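You operate a simulated robot arm through the tools that you are given. There is no shell and no other tool. Be economical: measure what you need, move in short steps, check, and stop when the job is done.

Carry out the task below with a simulated robot arm. There is one attempt and no reset: what you move stays moved.

## Task
Put one of the tags from the top of the sample table on top of the roll there.

Only the result counts: the job must be done as asked and must still hold three seconds after the hand-in. Knocking over, shifting, dropping, spilling or breaking anything else fails it.

## Robot
A 6-joint arm with a two-finger parallel gripper, fixed in place. Base frame: the origin is at the foot of the arm, x ahead of it, y to its left, z up; the work surface is at about z = 900. Readings come in mm, rad, newtons and seconds.
With the tool pointing down near the work surface it reaches from about 240 to 640 mm from the base axis. Its first joint turns from -1.152 to 1.152 rad. Payload 2.7 kg.
The tool frame sits at the grasp point between the pads (the TCP): z along the fingers, y along the line on which they close. The tips reach 23 mm beyond it. The gripper opens to 94 mm. The fingers are 38 mm wide and 10 mm thick; the gripper's body (54 by 96 mm) begins 39 mm behind the TCP.
Orientation is that of the tool frame in the base frame, as a unit quaternion [x, y, z, w]. With the fingers straight down and closing along the base's y, the tool's x points along the base's -x, its y along +y and its z along -z.

## Interface
- The arm moves only by the tool jog_arm. Its argument "series" is text: rows parted by semicolons, each of 6 numbers parted by spaces: the shift along the tool's x, y, z in cm, then the turn, a rotation vector about the tool's x, y, z in rad. In form: dx dy dz wx wy wz; .... A call has 1 to 10 rows; each row is the pose to reach, as a shift and turn from the pose commanded when the call began, along the tool's axes at that moment. "gripper" is the finger opening in cm, from 0 to 9.4, set as the call begins (left out, the last holds). Each row takes 0.2 s and may step no farther than 50 mm and 0.15 rad from the row before; otherwise, or with a gripper value out of range, the whole call is refused. Where a pose cannot be reached the arm comes as near as it can. A force on the tool above 40 N (or 10 N above the force at the start of the call, whichever is more), or a blocked arm, ends the call early, and 0.2 s more pass. The fingers move at their own pace (about 45 mm/s each) and stop on an object; they squeeze with about 37 N. The grip force told is the motor's: it shows also when the fingers shut on nothing. Time passes only in rows, and 0.2 s behind the last, so rows that repeat a pose let the fingers close. It gives the time, the measured TCP pose, the force on the tool (base axes), the opening and the grip force at its end, in the units of the frame above (readings bear some noise), and new pictures: "show" is both (left out), scene, wrist or none.
- Cameras (640 x 400 px; columns grow to the right, rows downward): "scene" is fixed at [56.3, -420.2, 1408.1]; the picture's right is [0.91, -0.41, 0.00], its down [-0.22, -0.49, -0.85] and it looks along [0.35, 0.77, -0.53] (base axes); focal length 310 px, centre (320, 200). "wrist" rides on the gripper at [-39, 0, -44] in the tool frame; the picture's right is [0.00, -1.00, 0.00], its down [0.97, 0.00, -0.24] and it looks along [0.24, 0.00, 0.97] (tool axes); focal length 218 px, centre (320, 200). There is no depth. A picture from a camera that has moved, and an enlarged one, comes with that camera's place and axes in the base frame and with its lens.
- close_up(camera, box): a new picture of the part [left, top, right, bottom] of that camera's present view, enlarged. The clock stands still meanwhile.
- hand_in(): hands the job in; it is judged then, once.

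Work in short steps. Places have to be worked out from the pictures, the camera data and where the tool is seen: move nearer, look again, correct. Check each grasp and each placing, and mend what went wrong. You have 90 turns and 150 pictures in all, those below and enlarged ones among them. Open the gripper and draw the arm clear of the work before you hand the job in, unless the task says otherwise; then end with one line.

The tools are called after "Call:" by a JSON object that holds its "method" and its "body". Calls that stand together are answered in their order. jog_arm: Moves the arm, as the interface text tells. Its arguments: {"type":"object","properties":{"series":{"type":"string"},"gripper":{"type":"number"},"show":{"type":"string","enum":["both","scene","wrist","none"]}},"required":["series"]} The other tools are called the same way: close_up (camera, box) takes an enlarged picture of a part of a camera's view; hand_in () hands the job in.

At the start:

```text
time_s: 0.0
position: [342.3, 235.9, 1137.1]
tcp_rot: [-0.001, 1.0, 0.001, 0.0]
wrist_force: [-0.5, 0.4, 0.6]
finger_gap: 94.1
finger_force: 0.1
```

scene: 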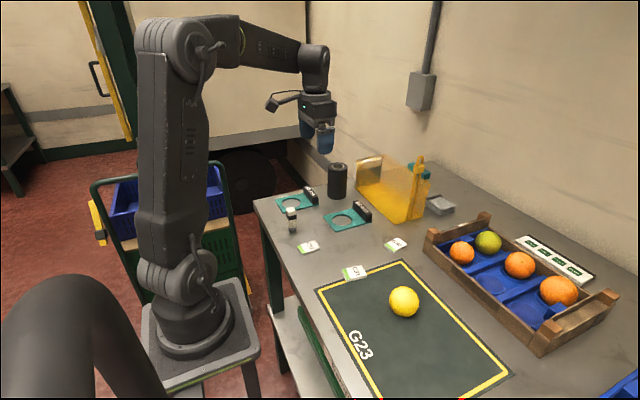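
wrist: 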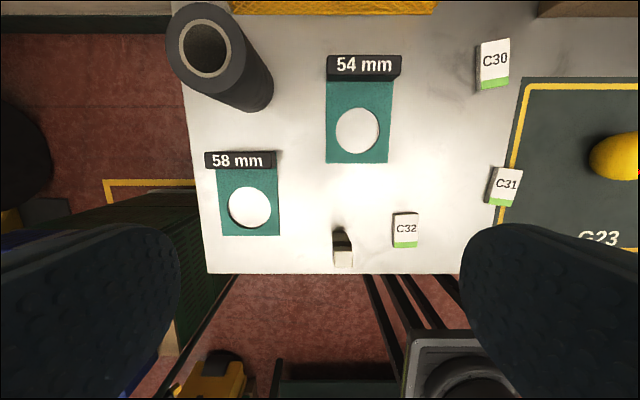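

The pictures show three tags (C30, C31, C32) and an upright black roll; I take enlarged views to measure them.

Call:
{"method": "close_up", "body": {"camera": "scene", "box": [250, 140, 450, 290]}}

Call:
{"method": "close_up", "body": {"camera": "wrist", "box": [160, 0, 560, 280]}}

```text
2.67 times, centred on (350, 215) of scene
camera zoom: at [56.3, -420.2, 1408.1], right [0.91, -0.41, 0.0], down [-0.22, -0.49, -0.85], along [0.35, 0.77, -0.53], focal length 826 px, centre (240, 160)
```

zoom: 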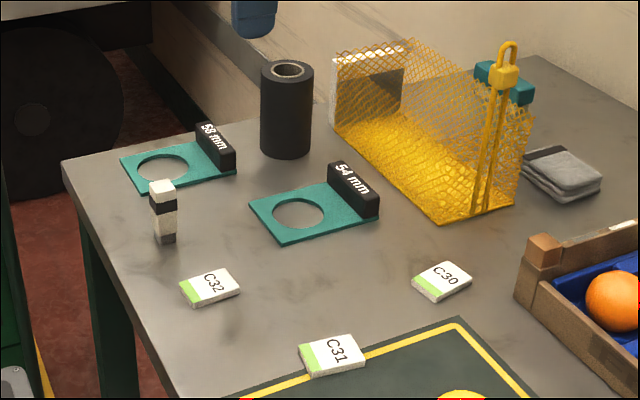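

```text
1.43 times, centred on (360, 140) of wrist
camera zoom: at [381.2, 237.3, 1182.4], right [0.0, -1.0, 0.0], down [-0.97, 0.0, 0.24], along [-0.24, 0.0, -0.97], focal length 312 px, centre (263, 286)
```

zoom: 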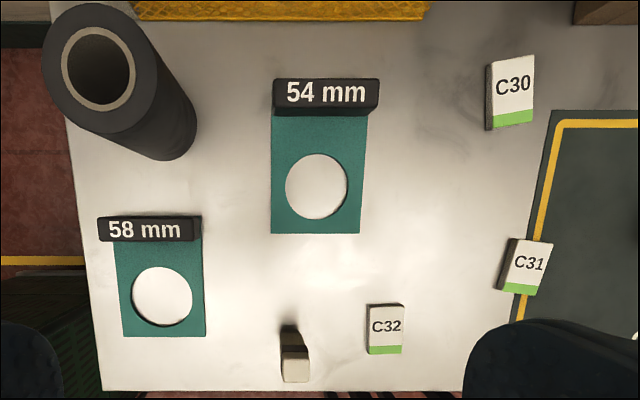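

C30 stands freest, at about (471, 43); the roll is at about (455, 327) with its top near z 995. I go over C30 at the present height and lower some to look.

Call:
{"method": "jog_arm", "body": {"series": "-2 -4 0 0 0 0; -4 -8 0 0 0 0; -6 -12 0 0 0 0; -9 -15.5 0 0 0 0; -12 -19.3 0 0 0 0; -12 -19.3 4 0 0 0; -12 -19.3 8 0 0 0; -12 -19.3 8 0 0 0"}}

```text
time_s: 1.8
position: [459.6, 43.2, 1056.9]
tcp_rot: [0.0, 1.0, 0.001, 0.001]
wrist_force: [0.0, -0.4, -0.6]
finger_gap: 94.0
finger_force: 0.1
camera wrist: at [499.4, 44.4, 1101.4], right [0.0, -1.0, 0.0], down [-0.97, 0.0, 0.24], along [-0.24, 0.0, -0.97], focal length 218 px, centre (320, 200)
```

scene: 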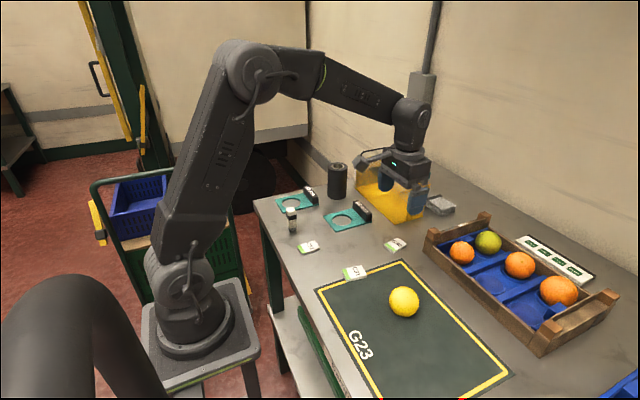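
wrist: 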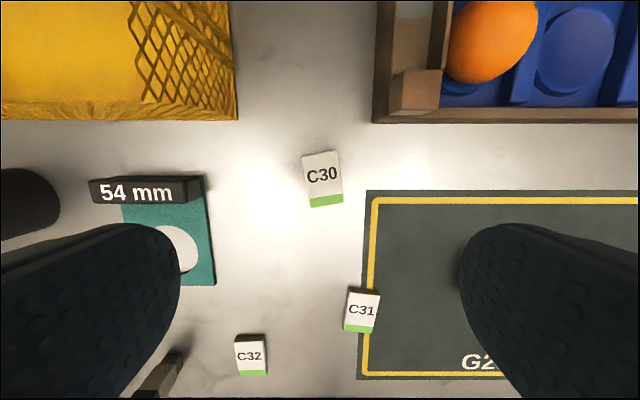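

Call:
{"method": "close_up", "body": {"camera": "wrist", "box": [280, 135, 376, 215]}}

```text
5.00 times, centred on (328, 175) of wrist
camera zoom: at [499.4, 44.4, 1101.4], right [0.0, -1.0, 0.0], down [-0.97, 0.0, 0.24], along [-0.24, 0.0, -0.97], focal length 1091 px, centre (280, 325)
```

zoom: 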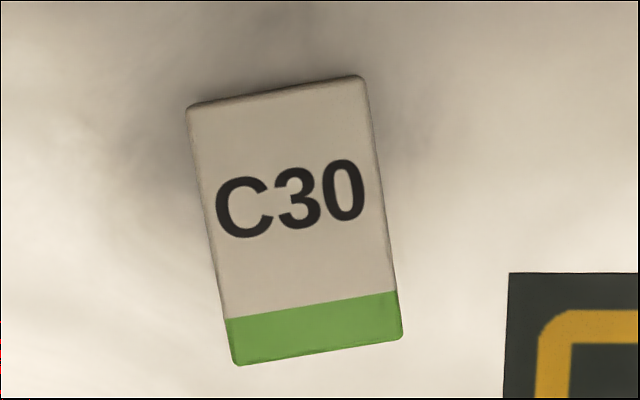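

C30's corners give a centre at about (470, 41), size 31 x 47 mm, turned about 0.17 rad. I align over it and lower to about z 965 with the fingers partly closed.

Call:
{"method": "jog_arm", "body": {"series": "-0.5 -0.1 0 0 0 -0.09; -1 -0.2 0 0 0 -0.17; -1 -0.2 4.5 0 0 -0.17; -1 -0.2 9 0 0 -0.17; -1 -0.2 9 0 0 -0.17", "gripper": 6.5}}

```text
time_s: 3.0
position: [470.9, 41.1, 968.3]
tcp_rot: [-0.086, 0.996, 0.0, 0.0]
wrist_force: [0.7, 0.1, -0.2]
finger_gap: 65.2
finger_force: 0.1
camera wrist: at [509.0, 48.5, 1013.5], right [0.17, -0.99, 0.0], down [-0.96, -0.17, 0.24], along [-0.24, -0.04, -0.97], focal length 218 px, centre (320, 200)
```

scene: 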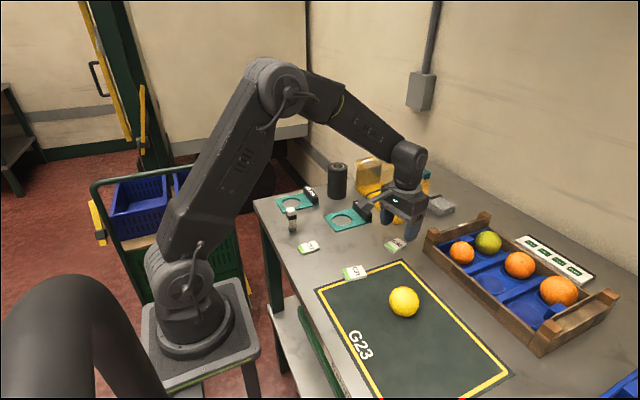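
wrist: 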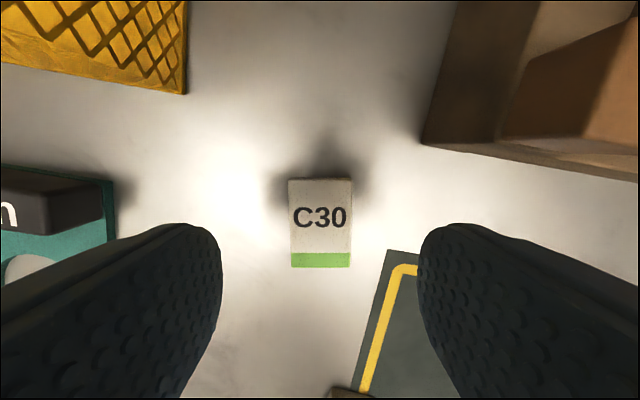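

The tag is centred and square between the fingers. I lower so the tips stop about 3 mm above the table.

Call:
{"method": "jog_arm", "body": {"series": "-0.15 0 2 0 0 0; -0.15 0 3.6 0 0 0; -0.15 0 4.15 0 0 0; -0.15 0 4.15 0 0 0"}}

```text
time_s: 4.0
position: [475.0, 40.9, 926.8]
tcp_rot: [-0.086, 0.996, 0.0, 0.001]
wrist_force: [0.3, 0.4, 0.1]
finger_gap: 64.8
finger_force: 0.1
camera wrist: at [512.8, 49.1, 971.8], right [0.17, -0.99, 0.0], down [-0.96, -0.17, 0.24], along [-0.24, -0.04, -0.97], focal length 218 px, centre (320, 200)
```

scene: 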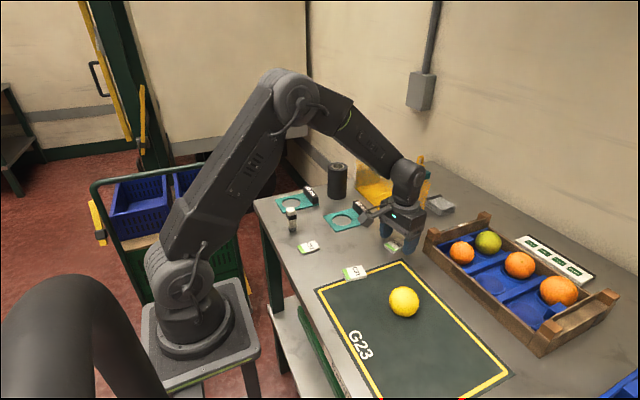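
wrist: 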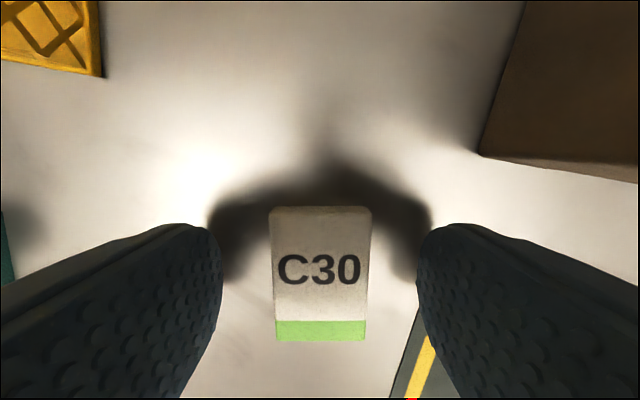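

The tag lies centred between the pads. I close the fingers.

Call:
{"method": "jog_arm", "body": {"series": "0 0 0 0 0 0; 0 0 0 0 0 0; 0 0 0 0 0 0; 0 0 0 0 0 0", "gripper": 2, "show": "wrist"}}

```text
time_s: 5.0
position: [474.3, 40.7, 927.6]
tcp_rot: [-0.085, 0.996, 0.0, 0.001]
wrist_force: [-0.5, 0.6, -0.2]
finger_gap: 30.3
finger_force: 36.6
camera wrist: at [512.8, 49.0, 972.0], right [0.17, -0.99, 0.0], down [-0.96, -0.17, 0.24], along [-0.24, -0.04, -0.97], focal length 218 px, centre (320, 200)
```

wrist: 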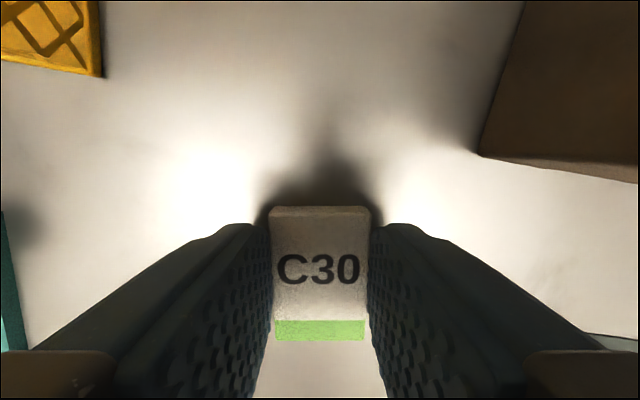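

The grip holds at 30.3 mm, the tag's width. I lift straight up well above everything.

Call:
{"method": "jog_arm", "body": {"series": "0 0 -1 0 0 0; 0 0 -4 0 0 0; 0 0 -8 0 0 0; 0 0 -12 0 0 0; 0 0 -16 0 0 0; 0 0 -19 0 0 0; 0 0 -19 0 0 0"}}

```text
time_s: 6.6
position: [472.2, 39.6, 1118.1]
tcp_rot: [-0.085, 0.996, 0.0, 0.0]
wrist_force: [0.4, -0.6, -0.5]
finger_gap: 30.5
finger_force: 36.9
camera wrist: at [511.6, 48.5, 1163.0], right [0.17, -0.99, 0.0], down [-0.96, -0.17, 0.24], along [-0.24, -0.04, -0.97], focal length 218 px, centre (320, 200)
```

scene: 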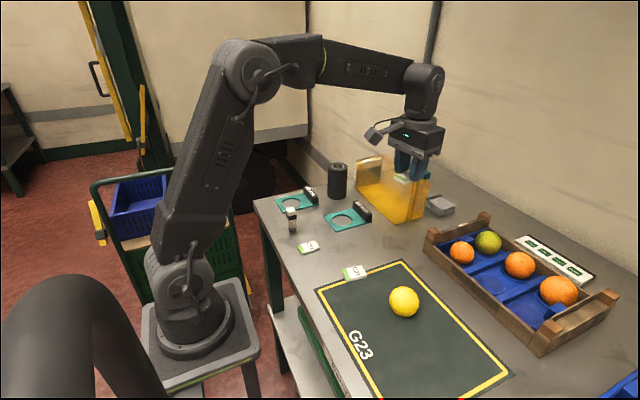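
wrist: 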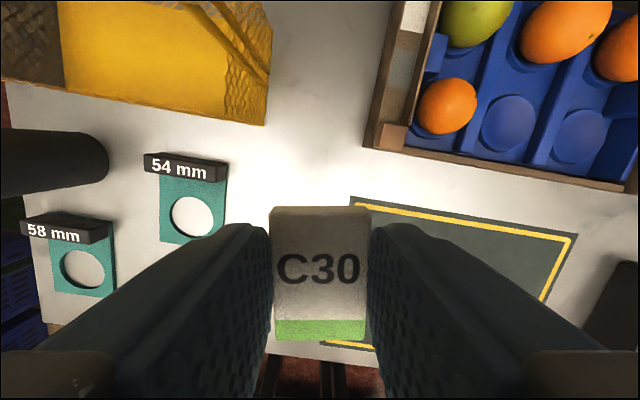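

The tag is lifted and held. I carry it to a viewpoint just short of the roll at the same height.

Call:
{"method": "jog_arm", "body": {"series": "0.5 4.1 0 0 0 0; 1 8.2 0 0 0 0; 1.4 12.3 0 0 0 0; 1.9 16.4 0 0 0 0; 2.4 20.5 0 0 0 0; 2.9 24.6 0 0 0 0; 3.4 28.7 0 0 0 0; 3.4 28.7 1.5 0 0 0; 3.4 28.7 1.5 0 0 0"}}

```text
time_s: 8.6
position: [389.2, 315.9, 1097.9]
tcp_rot: [-0.085, 0.996, 0.0, 0.0]
wrist_force: [-0.3, 0.2, -0.9]
finger_gap: 30.4
finger_force: 36.7
camera wrist: at [427.4, 324.0, 1142.7], right [0.17, -0.99, 0.0], down [-0.96, -0.17, 0.24], along [-0.24, -0.04, -0.97], focal length 218 px, centre (320, 200)
```

scene: 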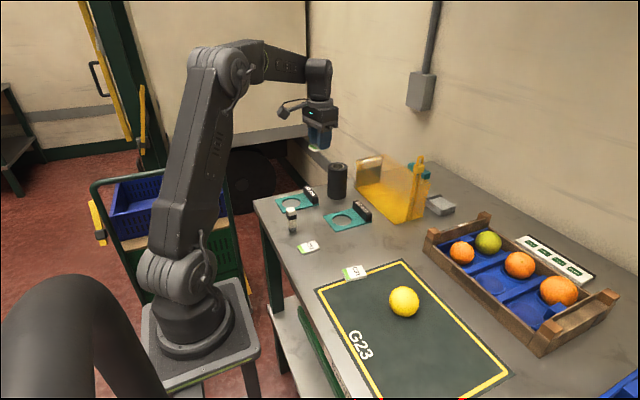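
wrist: 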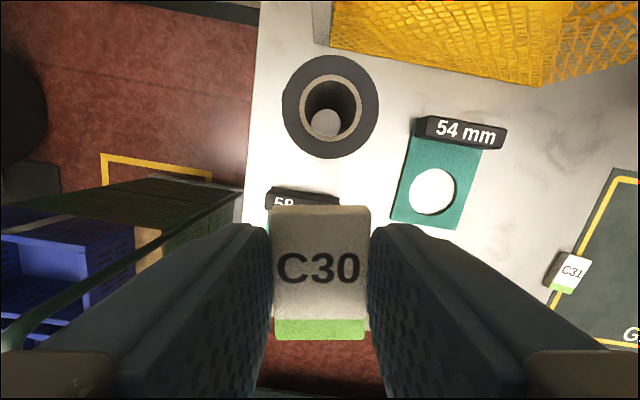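

The roll's top centre works out at about (453, 321), its height near z 995–1003. I move over it and stay about 20 mm above.

Call:
{"method": "jog_arm", "body": {"series": "-3.2 -0.35 0 0 0 0; -6.35 -0.7 0 0 0 0; -6.35 -0.7 2.5 0 0 0; -6.35 -0.7 4.6 0 0 0; -6.35 -0.7 4.6 0 0 0"}}

Call:
{"method": "close_up", "body": {"camera": "scene", "box": [290, 120, 390, 200]}}

```text
time_s: 9.8
position: [454.8, 322.4, 1052.6]
tcp_rot: [-0.086, 0.996, -0.001, 0.001]
wrist_force: [-1.4, 0.2, 0.0]
finger_gap: 30.2
finger_force: 36.8
camera wrist: at [492.2, 329.9, 1096.9], right [0.17, -0.99, 0.0], down [-0.96, -0.17, 0.24], along [-0.24, -0.04, -0.97], focal length 218 px, centre (320, 200)
```

scene: 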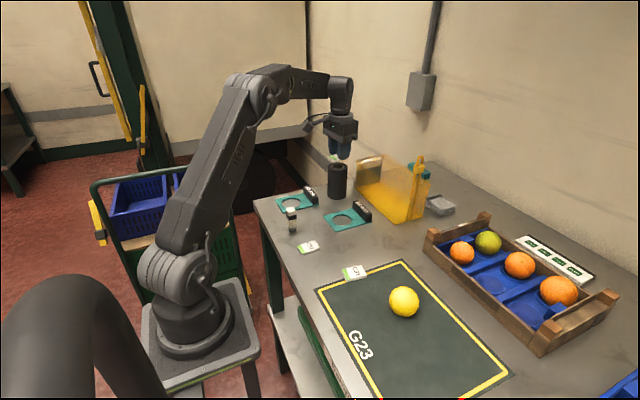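
wrist: 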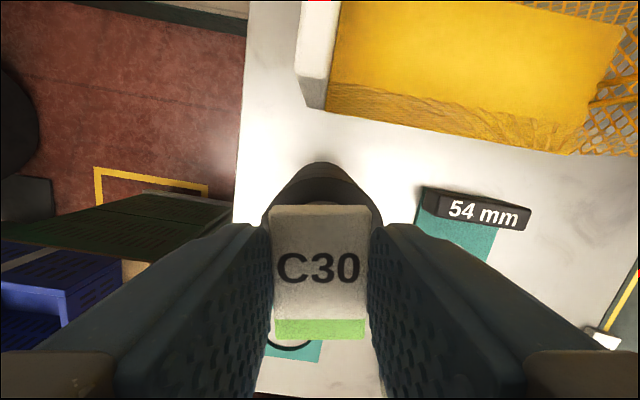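

```text
5.00 times, centred on (340, 160) of scene
camera zoom: at [56.3, -420.2, 1408.1], right [0.91, -0.41, 0.0], down [-0.22, -0.49, -0.85], along [0.35, 0.77, -0.53], focal length 1549 px, centre (220, 400)
```

zoom: 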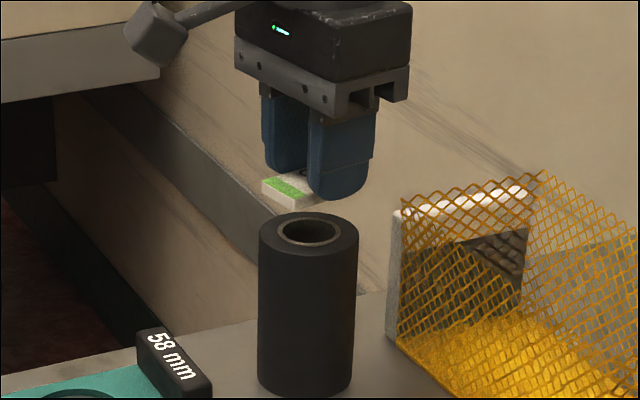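

The tag hangs above the roll; an enlarged wrist view checks the centring before lowering.

Call:
{"method": "close_up", "body": {"camera": "wrist", "box": [240, 140, 400, 240]}}

```text
4.00 times, centred on (320, 190) of wrist
camera zoom: at [492.2, 329.9, 1096.9], right [0.17, -0.99, 0.0], down [-0.96, -0.17, 0.24], along [-0.24, -0.04, -0.97], focal length 873 px, centre (320, 240)
```

zoom: 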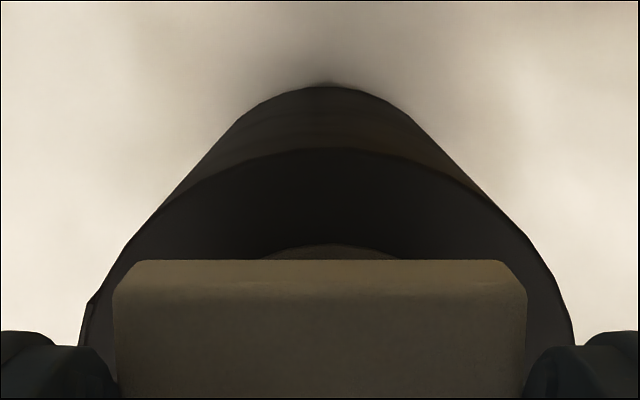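

The tag sits within a couple of millimetres of the roll's axis. I correct slightly and lower 20 mm, still just above the top.

Call:
{"method": "jog_arm", "body": {"series": "0.15 -0.1 0 0 0 0; 0.15 -0.1 1.2 0 0 0; 0.15 -0.1 2 0 0 0; 0.15 -0.1 2 0 0 0", "show": "wrist"}}

Call:
{"method": "close_up", "body": {"camera": "scene", "box": [310, 140, 370, 188]}}

```text
time_s: 10.8
position: [453.4, 320.6, 1034.0]
tcp_rot: [-0.086, 0.996, 0.0, 0.0]
wrist_force: [0.9, -0.5, -0.3]
finger_gap: 30.7
finger_force: 37.1
camera wrist: at [491.5, 328.7, 1078.6], right [0.17, -0.99, 0.0], down [-0.96, -0.17, 0.24], along [-0.24, -0.04, -0.97], focal length 218 px, centre (320, 200)
```

wrist: 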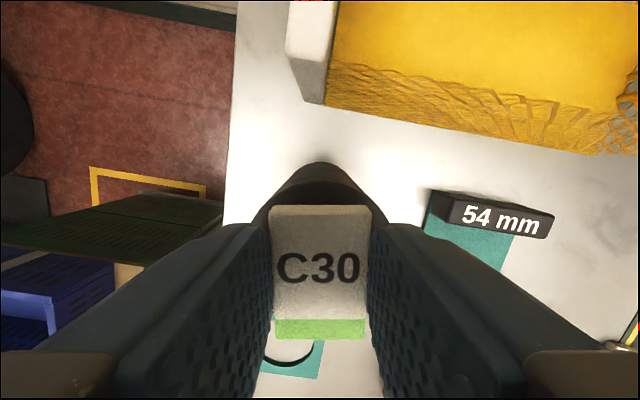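

```text
8.33 times, centred on (340, 164) of scene
camera zoom: at [56.3, -420.2, 1408.1], right [0.91, -0.41, 0.0], down [-0.22, -0.49, -0.85], along [0.35, 0.77, -0.53], focal length 2581 px, centre (153, 500)
```

zoom: 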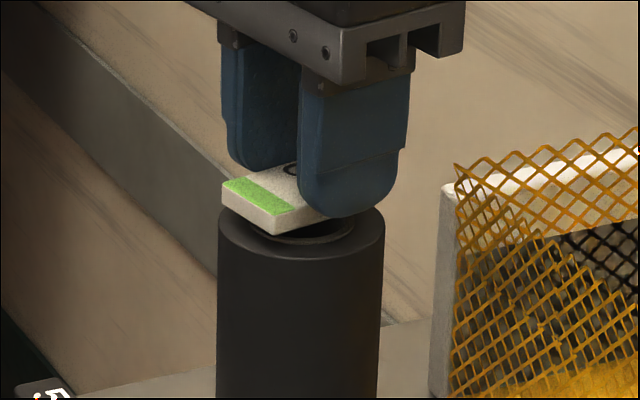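

The sideways centring agrees in both views; the gap seems 10–15 mm. I lower 8 mm more and look.

Call:
{"method": "jog_arm", "body": {"series": "0 0 0.4 0 0 0; 0 0 0.8 0 0 0; 0 0 0.8 0 0 0", "show": "none"}}

Call:
{"method": "close_up", "body": {"camera": "scene", "box": [318, 148, 358, 180]}}

Call:
{"method": "close_up", "body": {"camera": "wrist", "box": [240, 140, 400, 240]}}

```text
time_s: 11.6
position: [453.5, 321.2, 1028.0]
tcp_rot: [-0.086, 0.996, 0.0, 0.001]
wrist_force: [-0.2, -0.5, 2.3]
finger_gap: 30.5
finger_force: 36.7
```

```text
12.50 times, centred on (338, 164) of scene
camera zoom: at [56.3, -420.2, 1408.0], right [0.91, -0.41, 0.0], down [-0.22, -0.49, -0.85], along [0.35, 0.77, -0.53], focal length 3872 px, centre (95, 650)
```

zoom: 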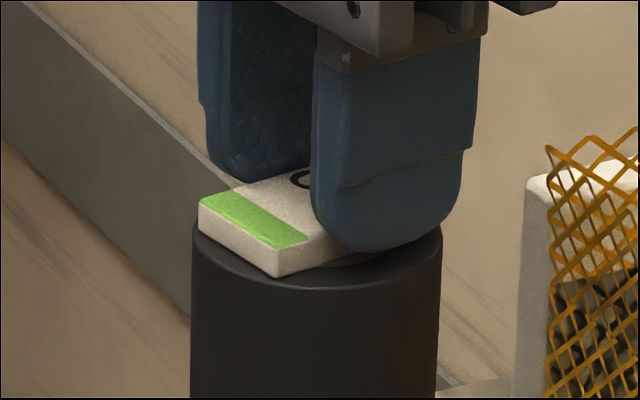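

```text
4.00 times, centred on (320, 190) of wrist
camera zoom: at [491.9, 328.9, 1071.9], right [0.17, -0.99, 0.0], down [-0.96, -0.17, 0.24], along [-0.24, -0.04, -0.97], focal length 873 px, centre (320, 240)
```

zoom: 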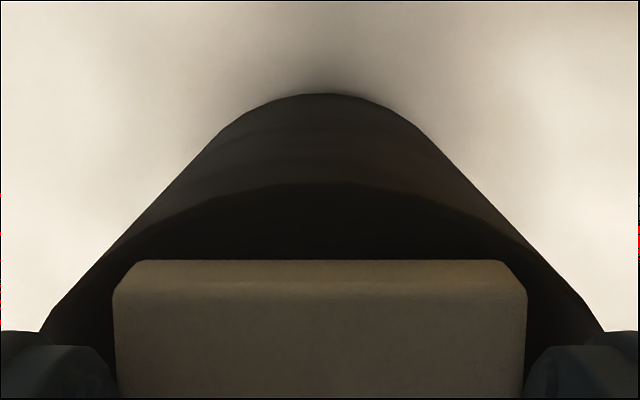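

The arm stopped at z 1028 with 2.3 N upward: the tag rests on the roll, well across the hole. I open the fingers a bit.

Call:
{"method": "jog_arm", "body": {"series": "0 0 0 0 0 0; 0 0 0 0 0 0; 0 0 0 0 0 0", "gripper": 5.5, "show": "wrist"}}

Call:
{"method": "close_up", "body": {"camera": "scene", "box": [318, 148, 358, 180]}}

```text
time_s: 12.4
position: [452.9, 320.2, 1027.3]
tcp_rot: [-0.085, 0.996, -0.001, 0.0]
wrist_force: [-0.5, -0.2, 0.1]
finger_gap: 54.7
finger_force: 0.1
camera wrist: at [491.9, 329.0, 1071.7], right [0.17, -0.99, 0.0], down [-0.96, -0.17, 0.24], along [-0.24, -0.04, -0.97], focal length 218 px, centre (320, 200)
```

wrist: 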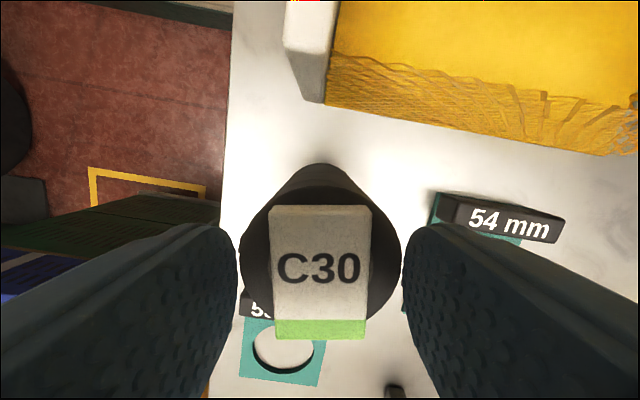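

```text
12.50 times, centred on (338, 164) of scene
camera zoom: at [56.3, -420.2, 1408.1], right [0.91, -0.41, 0.0], down [-0.22, -0.49, -0.85], along [0.35, 0.77, -0.53], focal length 3872 px, centre (95, 650)
```

zoom: 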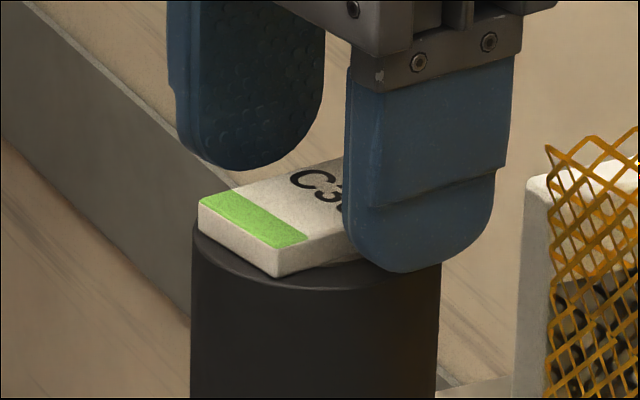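

The tag stayed put, flat on the roll. I raise the arm straight up, then look.

Call:
{"method": "jog_arm", "body": {"series": "0 0 -1 0 0 0; 0 0 -3 0 0 0; 0 0 -7 0 0 0; 2 0 -10 0 0 0; 6 0 -12 0 0 0; 6 0 -12 0 0 0; 6 0 -12 0 0 0"}}

Call:
{"method": "close_up", "body": {"camera": "scene", "box": [290, 140, 390, 220]}}

```text
time_s: 14.0
position: [393.3, 309.5, 1148.3]
tcp_rot: [-0.085, 0.996, 0.0, 0.0]
wrist_force: [-0.3, -0.3, 0.0]
finger_gap: 55.0
finger_force: 0.0
camera wrist: at [431.5, 318.0, 1193.6], right [0.17, -0.99, 0.0], down [-0.96, -0.17, 0.24], along [-0.24, -0.04, -0.97], focal length 218 px, centre (320, 200)
```

scene: 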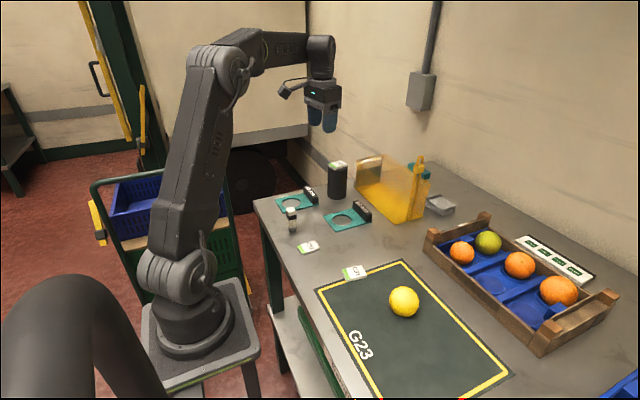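
wrist: 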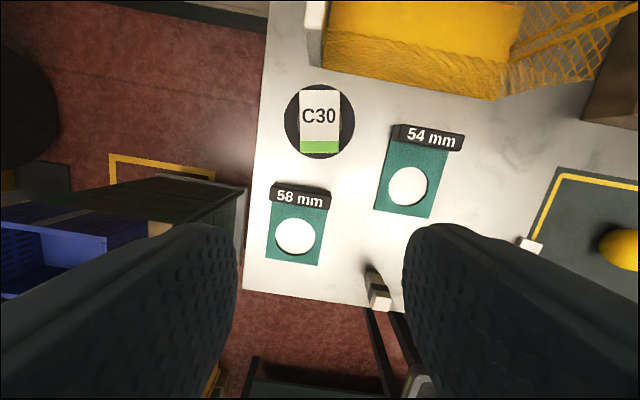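

```text
5.00 times, centred on (340, 180) of scene
camera zoom: at [56.3, -420.2, 1408.1], right [0.91, -0.41, 0.0], down [-0.22, -0.49, -0.85], along [0.35, 0.77, -0.53], focal length 1549 px, centre (220, 300)
```

zoom: 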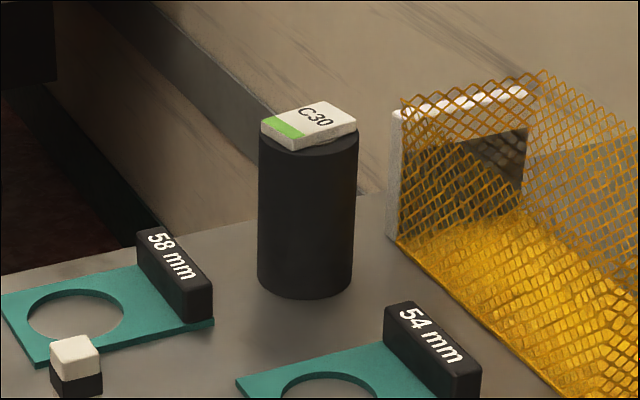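

The tag lies flat and centred on the roll, nothing else has moved, and the arm is clear with the gripper open. I hand in.

Call:
{"method": "hand_in", "body": {}}

```text
The job is handed in.
```

Tag C30 is lying flat on top of the roll, the arm is drawn clear with the gripper open, nothing else appeared to have moved, and the job is handed in.
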